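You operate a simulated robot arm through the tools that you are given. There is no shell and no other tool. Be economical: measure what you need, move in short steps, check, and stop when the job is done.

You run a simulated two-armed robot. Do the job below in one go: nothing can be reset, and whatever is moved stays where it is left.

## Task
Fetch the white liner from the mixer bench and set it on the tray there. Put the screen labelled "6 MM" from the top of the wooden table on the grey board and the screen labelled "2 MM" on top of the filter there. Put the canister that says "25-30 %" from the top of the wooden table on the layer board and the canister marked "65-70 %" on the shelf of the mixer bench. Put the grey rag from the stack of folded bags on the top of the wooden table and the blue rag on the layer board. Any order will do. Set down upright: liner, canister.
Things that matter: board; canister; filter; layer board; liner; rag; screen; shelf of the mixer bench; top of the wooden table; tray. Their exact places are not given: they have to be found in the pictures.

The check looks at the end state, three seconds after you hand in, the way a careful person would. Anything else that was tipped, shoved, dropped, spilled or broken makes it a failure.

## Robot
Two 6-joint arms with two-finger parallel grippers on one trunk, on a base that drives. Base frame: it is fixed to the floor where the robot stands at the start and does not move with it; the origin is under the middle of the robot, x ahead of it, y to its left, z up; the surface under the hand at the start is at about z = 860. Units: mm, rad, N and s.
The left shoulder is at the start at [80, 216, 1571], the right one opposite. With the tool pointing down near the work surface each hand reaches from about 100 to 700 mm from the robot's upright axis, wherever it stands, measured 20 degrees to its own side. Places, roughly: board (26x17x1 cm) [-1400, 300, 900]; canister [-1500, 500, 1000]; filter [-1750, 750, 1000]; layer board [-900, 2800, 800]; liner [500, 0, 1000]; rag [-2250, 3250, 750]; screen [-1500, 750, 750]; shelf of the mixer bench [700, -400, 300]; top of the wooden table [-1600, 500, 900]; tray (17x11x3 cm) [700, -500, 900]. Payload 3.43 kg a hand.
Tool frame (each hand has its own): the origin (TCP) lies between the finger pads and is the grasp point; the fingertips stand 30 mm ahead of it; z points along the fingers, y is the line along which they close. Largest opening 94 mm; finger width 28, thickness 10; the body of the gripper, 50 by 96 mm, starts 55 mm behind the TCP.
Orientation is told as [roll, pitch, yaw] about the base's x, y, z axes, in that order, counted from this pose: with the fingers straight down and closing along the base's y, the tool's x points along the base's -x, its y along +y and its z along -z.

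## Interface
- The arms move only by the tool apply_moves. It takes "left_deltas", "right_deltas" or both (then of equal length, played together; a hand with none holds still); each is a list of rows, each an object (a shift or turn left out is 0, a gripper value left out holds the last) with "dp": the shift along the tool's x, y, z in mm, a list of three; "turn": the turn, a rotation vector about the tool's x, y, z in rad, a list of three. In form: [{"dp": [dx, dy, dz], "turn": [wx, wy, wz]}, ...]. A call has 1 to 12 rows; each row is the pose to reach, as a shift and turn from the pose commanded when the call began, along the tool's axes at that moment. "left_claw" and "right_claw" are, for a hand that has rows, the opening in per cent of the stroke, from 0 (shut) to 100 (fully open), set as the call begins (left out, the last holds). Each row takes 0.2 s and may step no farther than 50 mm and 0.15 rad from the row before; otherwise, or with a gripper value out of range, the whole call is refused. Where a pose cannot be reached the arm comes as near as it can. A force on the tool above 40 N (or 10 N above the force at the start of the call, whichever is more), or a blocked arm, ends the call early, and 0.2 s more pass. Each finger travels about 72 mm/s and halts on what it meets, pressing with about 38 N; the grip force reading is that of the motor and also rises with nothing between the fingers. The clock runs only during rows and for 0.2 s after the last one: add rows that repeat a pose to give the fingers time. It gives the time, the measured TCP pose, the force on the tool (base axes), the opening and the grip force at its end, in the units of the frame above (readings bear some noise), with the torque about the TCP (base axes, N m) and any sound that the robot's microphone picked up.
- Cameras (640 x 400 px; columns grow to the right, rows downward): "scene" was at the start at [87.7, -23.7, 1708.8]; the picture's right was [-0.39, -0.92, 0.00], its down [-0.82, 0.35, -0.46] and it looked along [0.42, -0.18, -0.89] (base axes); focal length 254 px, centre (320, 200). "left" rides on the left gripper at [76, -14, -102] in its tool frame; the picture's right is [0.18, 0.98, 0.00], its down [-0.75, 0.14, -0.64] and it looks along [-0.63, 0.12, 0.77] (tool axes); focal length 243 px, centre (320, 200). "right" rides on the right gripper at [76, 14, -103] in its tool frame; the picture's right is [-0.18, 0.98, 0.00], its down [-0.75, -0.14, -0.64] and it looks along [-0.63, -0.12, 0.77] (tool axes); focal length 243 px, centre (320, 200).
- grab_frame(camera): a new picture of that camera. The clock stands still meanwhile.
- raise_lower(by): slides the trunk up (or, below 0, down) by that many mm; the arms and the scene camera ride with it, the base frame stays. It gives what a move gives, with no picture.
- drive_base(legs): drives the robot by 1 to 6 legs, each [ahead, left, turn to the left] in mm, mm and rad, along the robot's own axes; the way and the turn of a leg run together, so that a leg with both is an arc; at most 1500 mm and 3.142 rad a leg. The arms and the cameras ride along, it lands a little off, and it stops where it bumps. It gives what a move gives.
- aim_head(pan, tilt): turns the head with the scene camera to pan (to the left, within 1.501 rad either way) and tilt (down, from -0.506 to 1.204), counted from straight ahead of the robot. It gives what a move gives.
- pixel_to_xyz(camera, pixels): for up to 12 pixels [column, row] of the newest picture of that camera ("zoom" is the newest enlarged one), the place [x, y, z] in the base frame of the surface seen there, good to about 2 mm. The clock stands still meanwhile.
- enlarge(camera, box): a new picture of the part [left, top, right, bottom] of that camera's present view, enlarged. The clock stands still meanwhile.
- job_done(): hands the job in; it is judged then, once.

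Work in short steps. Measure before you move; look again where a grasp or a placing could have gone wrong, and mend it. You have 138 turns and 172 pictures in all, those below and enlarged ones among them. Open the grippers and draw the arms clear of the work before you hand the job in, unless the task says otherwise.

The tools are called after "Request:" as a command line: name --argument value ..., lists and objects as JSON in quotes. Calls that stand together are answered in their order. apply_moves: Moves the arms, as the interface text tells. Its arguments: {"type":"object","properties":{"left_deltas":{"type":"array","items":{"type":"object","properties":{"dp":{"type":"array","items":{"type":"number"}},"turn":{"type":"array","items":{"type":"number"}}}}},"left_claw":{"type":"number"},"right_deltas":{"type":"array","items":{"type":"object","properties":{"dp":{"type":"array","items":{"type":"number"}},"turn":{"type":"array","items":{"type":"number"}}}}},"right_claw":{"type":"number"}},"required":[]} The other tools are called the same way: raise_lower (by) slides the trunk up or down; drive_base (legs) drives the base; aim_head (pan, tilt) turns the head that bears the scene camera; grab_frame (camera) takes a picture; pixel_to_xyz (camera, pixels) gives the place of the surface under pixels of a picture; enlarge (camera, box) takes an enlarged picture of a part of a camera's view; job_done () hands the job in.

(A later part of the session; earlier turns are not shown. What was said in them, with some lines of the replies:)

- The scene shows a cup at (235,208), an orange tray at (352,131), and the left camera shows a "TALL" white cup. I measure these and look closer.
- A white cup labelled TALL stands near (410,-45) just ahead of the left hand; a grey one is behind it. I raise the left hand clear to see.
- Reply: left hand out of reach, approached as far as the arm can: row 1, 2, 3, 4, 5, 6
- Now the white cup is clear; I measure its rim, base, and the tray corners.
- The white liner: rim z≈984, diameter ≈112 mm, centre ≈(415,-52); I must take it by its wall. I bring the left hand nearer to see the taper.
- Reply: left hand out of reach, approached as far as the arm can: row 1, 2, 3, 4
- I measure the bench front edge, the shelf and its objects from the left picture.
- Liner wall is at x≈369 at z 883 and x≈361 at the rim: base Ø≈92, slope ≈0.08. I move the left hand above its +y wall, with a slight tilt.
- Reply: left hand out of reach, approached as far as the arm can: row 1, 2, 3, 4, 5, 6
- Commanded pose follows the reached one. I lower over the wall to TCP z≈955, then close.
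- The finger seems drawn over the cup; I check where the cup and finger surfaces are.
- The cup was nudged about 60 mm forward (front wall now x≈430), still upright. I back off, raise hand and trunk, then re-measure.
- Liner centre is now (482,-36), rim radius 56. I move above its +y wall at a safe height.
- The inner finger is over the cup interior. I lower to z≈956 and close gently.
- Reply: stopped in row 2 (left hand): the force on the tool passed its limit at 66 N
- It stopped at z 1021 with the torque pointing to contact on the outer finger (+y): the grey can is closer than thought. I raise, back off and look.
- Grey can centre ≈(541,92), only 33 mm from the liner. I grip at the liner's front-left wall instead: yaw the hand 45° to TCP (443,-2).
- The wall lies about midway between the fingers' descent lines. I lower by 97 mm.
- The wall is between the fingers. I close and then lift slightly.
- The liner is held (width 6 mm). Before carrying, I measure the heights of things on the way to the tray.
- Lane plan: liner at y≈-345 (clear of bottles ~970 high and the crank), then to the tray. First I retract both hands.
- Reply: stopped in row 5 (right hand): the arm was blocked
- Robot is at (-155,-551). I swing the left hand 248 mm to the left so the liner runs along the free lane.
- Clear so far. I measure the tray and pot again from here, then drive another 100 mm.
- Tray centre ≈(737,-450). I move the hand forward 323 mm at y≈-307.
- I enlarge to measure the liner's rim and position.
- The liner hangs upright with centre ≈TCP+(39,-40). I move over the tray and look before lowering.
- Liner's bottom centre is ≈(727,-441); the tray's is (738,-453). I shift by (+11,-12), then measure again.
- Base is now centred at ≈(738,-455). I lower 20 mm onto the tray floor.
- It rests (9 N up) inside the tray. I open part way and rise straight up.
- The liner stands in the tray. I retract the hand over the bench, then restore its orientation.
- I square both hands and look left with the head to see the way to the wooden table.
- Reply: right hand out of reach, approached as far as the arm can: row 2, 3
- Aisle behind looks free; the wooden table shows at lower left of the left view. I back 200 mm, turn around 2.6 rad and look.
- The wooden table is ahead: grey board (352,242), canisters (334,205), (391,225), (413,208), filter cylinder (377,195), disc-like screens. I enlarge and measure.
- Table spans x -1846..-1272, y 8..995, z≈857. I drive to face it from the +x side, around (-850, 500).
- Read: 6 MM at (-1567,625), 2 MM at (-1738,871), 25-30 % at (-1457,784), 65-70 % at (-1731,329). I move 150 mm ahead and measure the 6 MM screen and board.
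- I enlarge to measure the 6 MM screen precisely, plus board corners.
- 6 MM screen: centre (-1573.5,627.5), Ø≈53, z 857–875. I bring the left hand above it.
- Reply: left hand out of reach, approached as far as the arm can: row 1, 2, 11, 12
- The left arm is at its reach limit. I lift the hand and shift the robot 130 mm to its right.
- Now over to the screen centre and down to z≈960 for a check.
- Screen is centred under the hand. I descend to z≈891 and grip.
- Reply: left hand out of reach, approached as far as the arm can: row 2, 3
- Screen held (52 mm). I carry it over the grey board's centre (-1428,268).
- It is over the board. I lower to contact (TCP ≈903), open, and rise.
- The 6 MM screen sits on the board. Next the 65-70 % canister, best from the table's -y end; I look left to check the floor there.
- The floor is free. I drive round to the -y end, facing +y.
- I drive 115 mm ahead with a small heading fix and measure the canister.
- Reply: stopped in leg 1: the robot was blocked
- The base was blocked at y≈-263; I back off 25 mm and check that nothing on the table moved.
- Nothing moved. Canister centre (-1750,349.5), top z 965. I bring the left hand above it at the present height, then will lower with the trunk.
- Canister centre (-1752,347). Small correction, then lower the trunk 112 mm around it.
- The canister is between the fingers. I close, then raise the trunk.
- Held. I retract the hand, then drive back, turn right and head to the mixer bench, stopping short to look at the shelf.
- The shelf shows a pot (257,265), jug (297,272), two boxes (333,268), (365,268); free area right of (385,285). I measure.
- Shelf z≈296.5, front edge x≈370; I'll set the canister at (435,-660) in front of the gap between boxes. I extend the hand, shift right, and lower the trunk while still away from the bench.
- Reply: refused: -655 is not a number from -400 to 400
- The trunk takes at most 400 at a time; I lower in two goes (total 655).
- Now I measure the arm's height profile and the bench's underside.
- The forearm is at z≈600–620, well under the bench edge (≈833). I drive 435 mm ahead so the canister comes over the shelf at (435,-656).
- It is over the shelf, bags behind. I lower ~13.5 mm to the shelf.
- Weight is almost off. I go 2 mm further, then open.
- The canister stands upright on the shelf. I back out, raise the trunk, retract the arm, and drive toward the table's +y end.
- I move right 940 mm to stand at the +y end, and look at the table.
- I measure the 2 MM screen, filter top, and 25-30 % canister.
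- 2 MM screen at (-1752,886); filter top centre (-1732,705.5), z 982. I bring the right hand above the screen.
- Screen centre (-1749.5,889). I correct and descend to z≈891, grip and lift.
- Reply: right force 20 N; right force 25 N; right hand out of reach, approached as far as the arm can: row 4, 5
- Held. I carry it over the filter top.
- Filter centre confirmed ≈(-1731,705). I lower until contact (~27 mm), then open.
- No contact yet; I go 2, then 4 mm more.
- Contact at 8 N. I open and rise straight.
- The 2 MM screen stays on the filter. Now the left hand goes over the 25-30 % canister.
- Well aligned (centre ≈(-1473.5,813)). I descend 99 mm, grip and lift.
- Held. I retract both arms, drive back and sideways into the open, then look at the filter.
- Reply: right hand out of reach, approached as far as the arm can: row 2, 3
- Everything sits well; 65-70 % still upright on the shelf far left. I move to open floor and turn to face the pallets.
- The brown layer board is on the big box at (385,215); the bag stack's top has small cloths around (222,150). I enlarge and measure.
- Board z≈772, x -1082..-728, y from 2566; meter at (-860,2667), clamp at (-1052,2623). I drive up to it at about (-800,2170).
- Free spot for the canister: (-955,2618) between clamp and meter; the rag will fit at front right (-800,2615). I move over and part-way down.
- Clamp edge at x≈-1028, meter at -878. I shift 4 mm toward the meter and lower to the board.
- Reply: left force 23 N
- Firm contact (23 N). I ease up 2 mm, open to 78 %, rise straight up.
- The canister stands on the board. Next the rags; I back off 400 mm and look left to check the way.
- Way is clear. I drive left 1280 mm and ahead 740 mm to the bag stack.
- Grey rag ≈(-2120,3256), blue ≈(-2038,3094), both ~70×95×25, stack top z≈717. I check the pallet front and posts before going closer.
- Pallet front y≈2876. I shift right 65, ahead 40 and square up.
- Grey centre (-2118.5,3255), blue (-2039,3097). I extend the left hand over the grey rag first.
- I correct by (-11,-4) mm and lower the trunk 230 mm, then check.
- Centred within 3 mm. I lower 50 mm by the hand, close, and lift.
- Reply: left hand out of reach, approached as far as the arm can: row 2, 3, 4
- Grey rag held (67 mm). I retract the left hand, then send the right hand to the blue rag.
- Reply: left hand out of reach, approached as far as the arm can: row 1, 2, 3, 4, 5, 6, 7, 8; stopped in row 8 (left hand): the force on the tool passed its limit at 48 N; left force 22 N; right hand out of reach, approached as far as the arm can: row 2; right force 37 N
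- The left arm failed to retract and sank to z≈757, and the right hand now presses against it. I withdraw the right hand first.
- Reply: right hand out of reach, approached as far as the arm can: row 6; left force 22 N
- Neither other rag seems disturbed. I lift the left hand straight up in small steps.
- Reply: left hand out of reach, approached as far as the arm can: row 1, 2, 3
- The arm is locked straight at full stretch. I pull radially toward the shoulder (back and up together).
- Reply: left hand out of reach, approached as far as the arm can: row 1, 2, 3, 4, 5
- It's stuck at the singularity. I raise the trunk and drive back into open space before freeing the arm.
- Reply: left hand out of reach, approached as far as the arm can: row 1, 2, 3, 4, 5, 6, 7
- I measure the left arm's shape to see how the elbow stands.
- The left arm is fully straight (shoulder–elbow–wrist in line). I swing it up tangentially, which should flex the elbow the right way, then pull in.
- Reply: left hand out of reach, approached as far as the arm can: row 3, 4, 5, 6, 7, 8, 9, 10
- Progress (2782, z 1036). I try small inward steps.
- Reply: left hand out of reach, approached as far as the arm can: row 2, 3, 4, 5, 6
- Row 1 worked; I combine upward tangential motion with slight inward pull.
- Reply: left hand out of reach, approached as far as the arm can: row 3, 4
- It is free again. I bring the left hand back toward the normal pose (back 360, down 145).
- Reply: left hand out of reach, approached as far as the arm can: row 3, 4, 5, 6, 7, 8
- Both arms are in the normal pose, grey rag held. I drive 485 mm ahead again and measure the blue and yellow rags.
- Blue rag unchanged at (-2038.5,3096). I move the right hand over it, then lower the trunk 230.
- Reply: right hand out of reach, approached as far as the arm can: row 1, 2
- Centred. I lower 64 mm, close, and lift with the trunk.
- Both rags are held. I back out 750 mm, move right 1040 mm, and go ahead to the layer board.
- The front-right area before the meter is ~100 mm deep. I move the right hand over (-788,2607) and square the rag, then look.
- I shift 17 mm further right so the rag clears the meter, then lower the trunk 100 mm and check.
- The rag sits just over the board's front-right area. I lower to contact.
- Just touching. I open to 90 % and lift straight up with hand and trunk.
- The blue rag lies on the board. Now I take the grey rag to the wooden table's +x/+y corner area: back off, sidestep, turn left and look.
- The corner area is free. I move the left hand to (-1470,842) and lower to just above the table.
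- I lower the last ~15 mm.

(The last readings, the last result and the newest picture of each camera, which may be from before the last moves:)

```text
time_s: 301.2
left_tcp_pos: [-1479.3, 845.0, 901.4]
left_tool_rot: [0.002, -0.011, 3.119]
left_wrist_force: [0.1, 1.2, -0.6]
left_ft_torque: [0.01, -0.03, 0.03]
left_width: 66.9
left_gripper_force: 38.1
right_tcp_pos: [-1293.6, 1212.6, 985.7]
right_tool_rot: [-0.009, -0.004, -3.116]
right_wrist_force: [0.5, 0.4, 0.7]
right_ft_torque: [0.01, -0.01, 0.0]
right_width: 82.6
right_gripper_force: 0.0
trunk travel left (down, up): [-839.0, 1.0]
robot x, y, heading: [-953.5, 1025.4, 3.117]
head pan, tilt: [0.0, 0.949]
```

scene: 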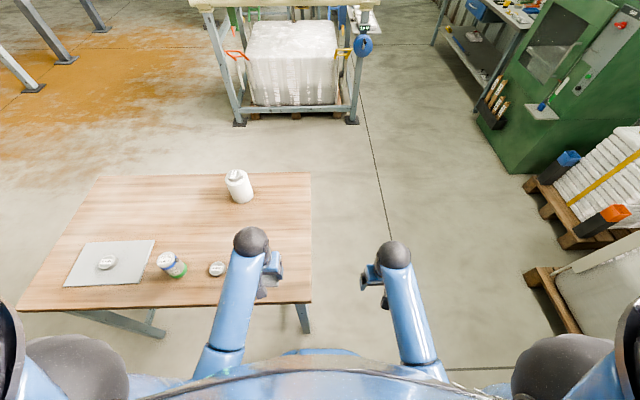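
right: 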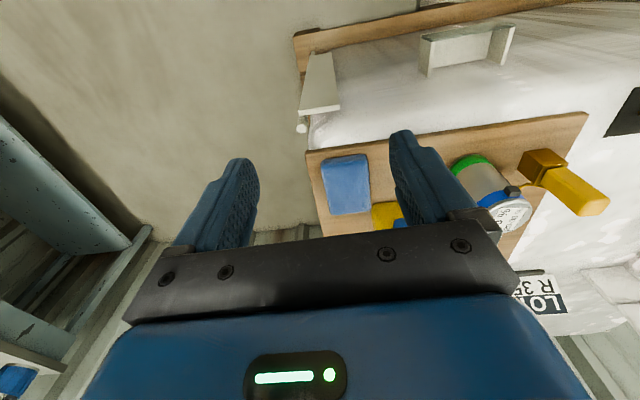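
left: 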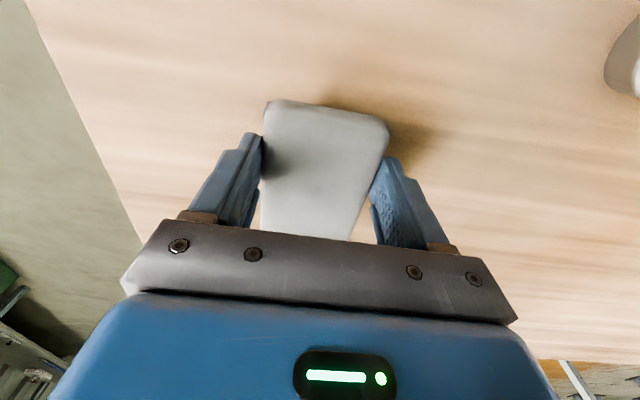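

No contact yet (the rag was pushed up ~5 mm in the grip earlier). I go a few mm lower.

Request:
apply_moves --left_deltas '[{"dp": [0, 0, 2]}, {"dp": [0, 0, 4]}, {"dp": [0, 0, 4]}]'

```text
time_s: 302.0
left_tcp_pos: [-1479.9, 845.7, 899.3]
left_tool_rot: [0.002, -0.013, 3.119]
left_wrist_force: [-0.3, -1.1, 10.8]
left_ft_torque: [0.14, 0.72, 0.12]
left_width: 66.7
left_gripper_force: 37.7
right_tcp_pos: [-1293.4, 1214.2, 986.8]
right_tool_rot: [-0.009, -0.007, -3.113]
right_wrist_force: [-0.4, -0.6, -0.7]
right_ft_torque: [0.02, 0.01, 0.03]
right_width: 82.7
right_gripper_force: 0.1
trunk travel left (down, up): [-839.0, 1.0]
robot x, y, heading: [-952.6, 1031.1, 3.113]
head pan, tilt: [0.0, 0.949]
```

Contact at 11 N. I open, rise and withdraw.

Request:
apply_moves --left_claw 100 --left_deltas '[{}, {}, {}, {"dp": [0, 0, -45]}, {"dp": [0, 0, -90]}, {"dp": [0, 0, -130]}, {"dp": [45, 0, -130]}, {"dp": [90, 0, -130]}, {"dp": [130, 0, -130]}]'

Request:
drive_base --legs '[[-250, 0, 0]]'

Request:
grab_frame --camera "scene"

Request:
enlarge --camera "scene" --box '[30, 110, 330, 270]'

```text
time_s: 304.0
left_tcp_pos: [-1348.5, 842.3, 1028.6]
left_tool_rot: [0.003, -0.013, 3.118]
left_wrist_force: [1.3, 0.6, 0.0]
left_ft_torque: [0.01, 0.03, -0.04]
left_width: 94.1
left_gripper_force: 0.1
right_tcp_pos: [-1293.1, 1212.8, 985.5]
right_tool_rot: [-0.009, -0.005, -3.114]
right_wrist_force: [-0.6, 1.4, 0.4]
right_ft_torque: [0.03, 0.03, 0.02]
right_width: 82.5
right_gripper_force: 0.1
trunk travel left (down, up): [-839.0, 1.0]
robot x, y, heading: [-950.5, 1028.1, 3.115]
head pan, tilt: [0.0, 0.949]
```

```text
time_s: 305.9
left_tcp_pos: [-1108.8, 835.9, 1024.6]
left_tool_rot: [-0.001, -0.006, 3.115]
left_wrist_force: [-0.5, 0.0, -0.4]
left_ft_torque: [0.02, -0.03, 0.01]
left_width: 94.2
left_gripper_force: 0.1
right_tcp_pos: [-1051.6, 1206.4, 984.1]
right_tool_rot: [-0.01, -0.001, -3.114]
right_wrist_force: [0.0, -0.2, 0.5]
right_ft_torque: [0.0, -0.01, 0.01]
right_width: 82.6
right_gripper_force: 0.0
trunk travel left (down, up): [-839.0, 1.0]
robot x, y, heading: [-706.2, 1017.7, 3.114]
head pan, tilt: [0.0, 0.949]
```

```text
45 pictures are left
```

scene: 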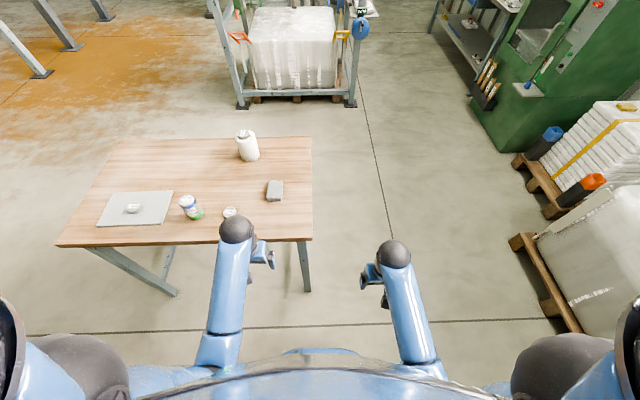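

```text
2.13 times, centred on (180, 190) of scene
```

zoom: 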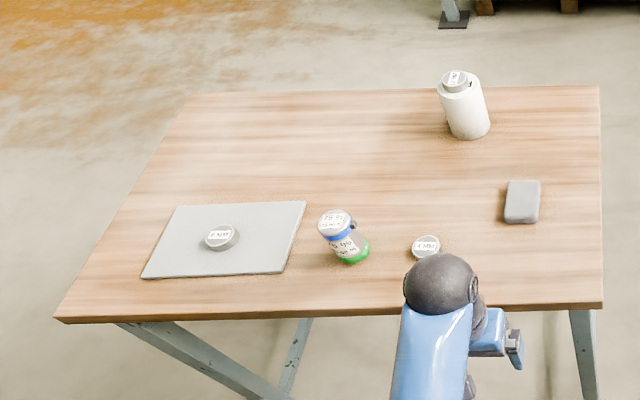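

The table is as wanted. One check of the stack and layer board to make sure nothing else moved.

Request:
aim_head --pan -1.1 --tilt 0.5

Request:
enlarge --camera "scene" --box '[100, 80, 420, 280]'

```text
time_s: 307.2
left_tcp_pos: [-1105.2, 835.6, 1027.1]
left_tool_rot: [0.001, -0.01, 3.119]
left_wrist_force: [-0.6, -0.1, 0.0]
left_ft_torque: [0.01, 0.0, 0.0]
left_width: 94.3
left_gripper_force: 0.1
right_tcp_pos: [-1048.9, 1206.7, 984.9]
right_tool_rot: [-0.008, -0.005, -3.117]
right_wrist_force: [-0.1, 0.5, -0.5]
right_ft_torque: [-0.01, -0.04, 0.02]
right_width: 82.6
right_gripper_force: 0.1
trunk travel left (down, up): [-839.0, 1.0]
robot x, y, heading: [-706.6, 1018.4, 3.112]
head pan, tilt: [-1.1, 0.499]
```

```text
2.00 times, centred on (260, 180) of scene
```

zoom: 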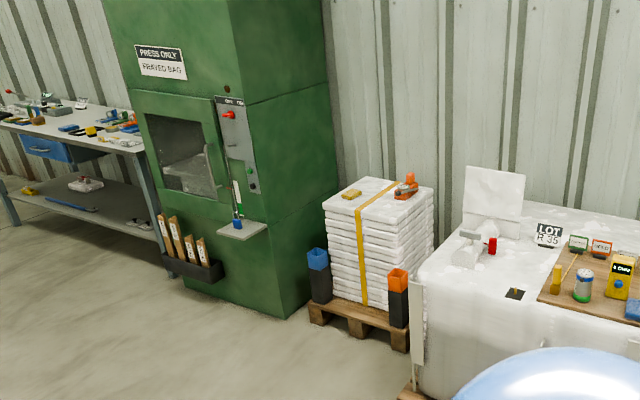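

Request:
pixel_to_xyz --camera "zoom" --pixels '[[352, 193], [405, 188], [583, 285], [632, 308]]'

```text
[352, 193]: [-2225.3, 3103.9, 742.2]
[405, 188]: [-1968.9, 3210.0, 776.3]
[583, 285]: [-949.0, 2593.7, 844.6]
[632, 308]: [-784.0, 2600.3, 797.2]
```

The yellow rag is at (-2225,3104), close to where it started. The canister and the blue rag are still on the layer board, and both grippers are open and clear. I hand in.

Request:
job_done

```text
The job is handed in.
```

I placed all seven items where you asked and handed the job in. The last pictures showed the liner and both canisters upright, and both grippers open and clear of the work.

Some contacts happened along the way. I saw no damage or spills:
- **Liner:** my hand shoved it about 60 mm along the bench before I picked it up.
- **Grey can:** a finger pressed on its rim (66 N peak) while I reached for the liner. Afterwards it was within a few mm of where it had been.
- **Wooden table:** the base bumped it once. Measured afterwards, the things on it had not shifted noticeably.
- **Bag stack:** the grey rag was pressed and dragged on the stack when the left arm jammed. The yellow rag there measured within a few mm of its first position.
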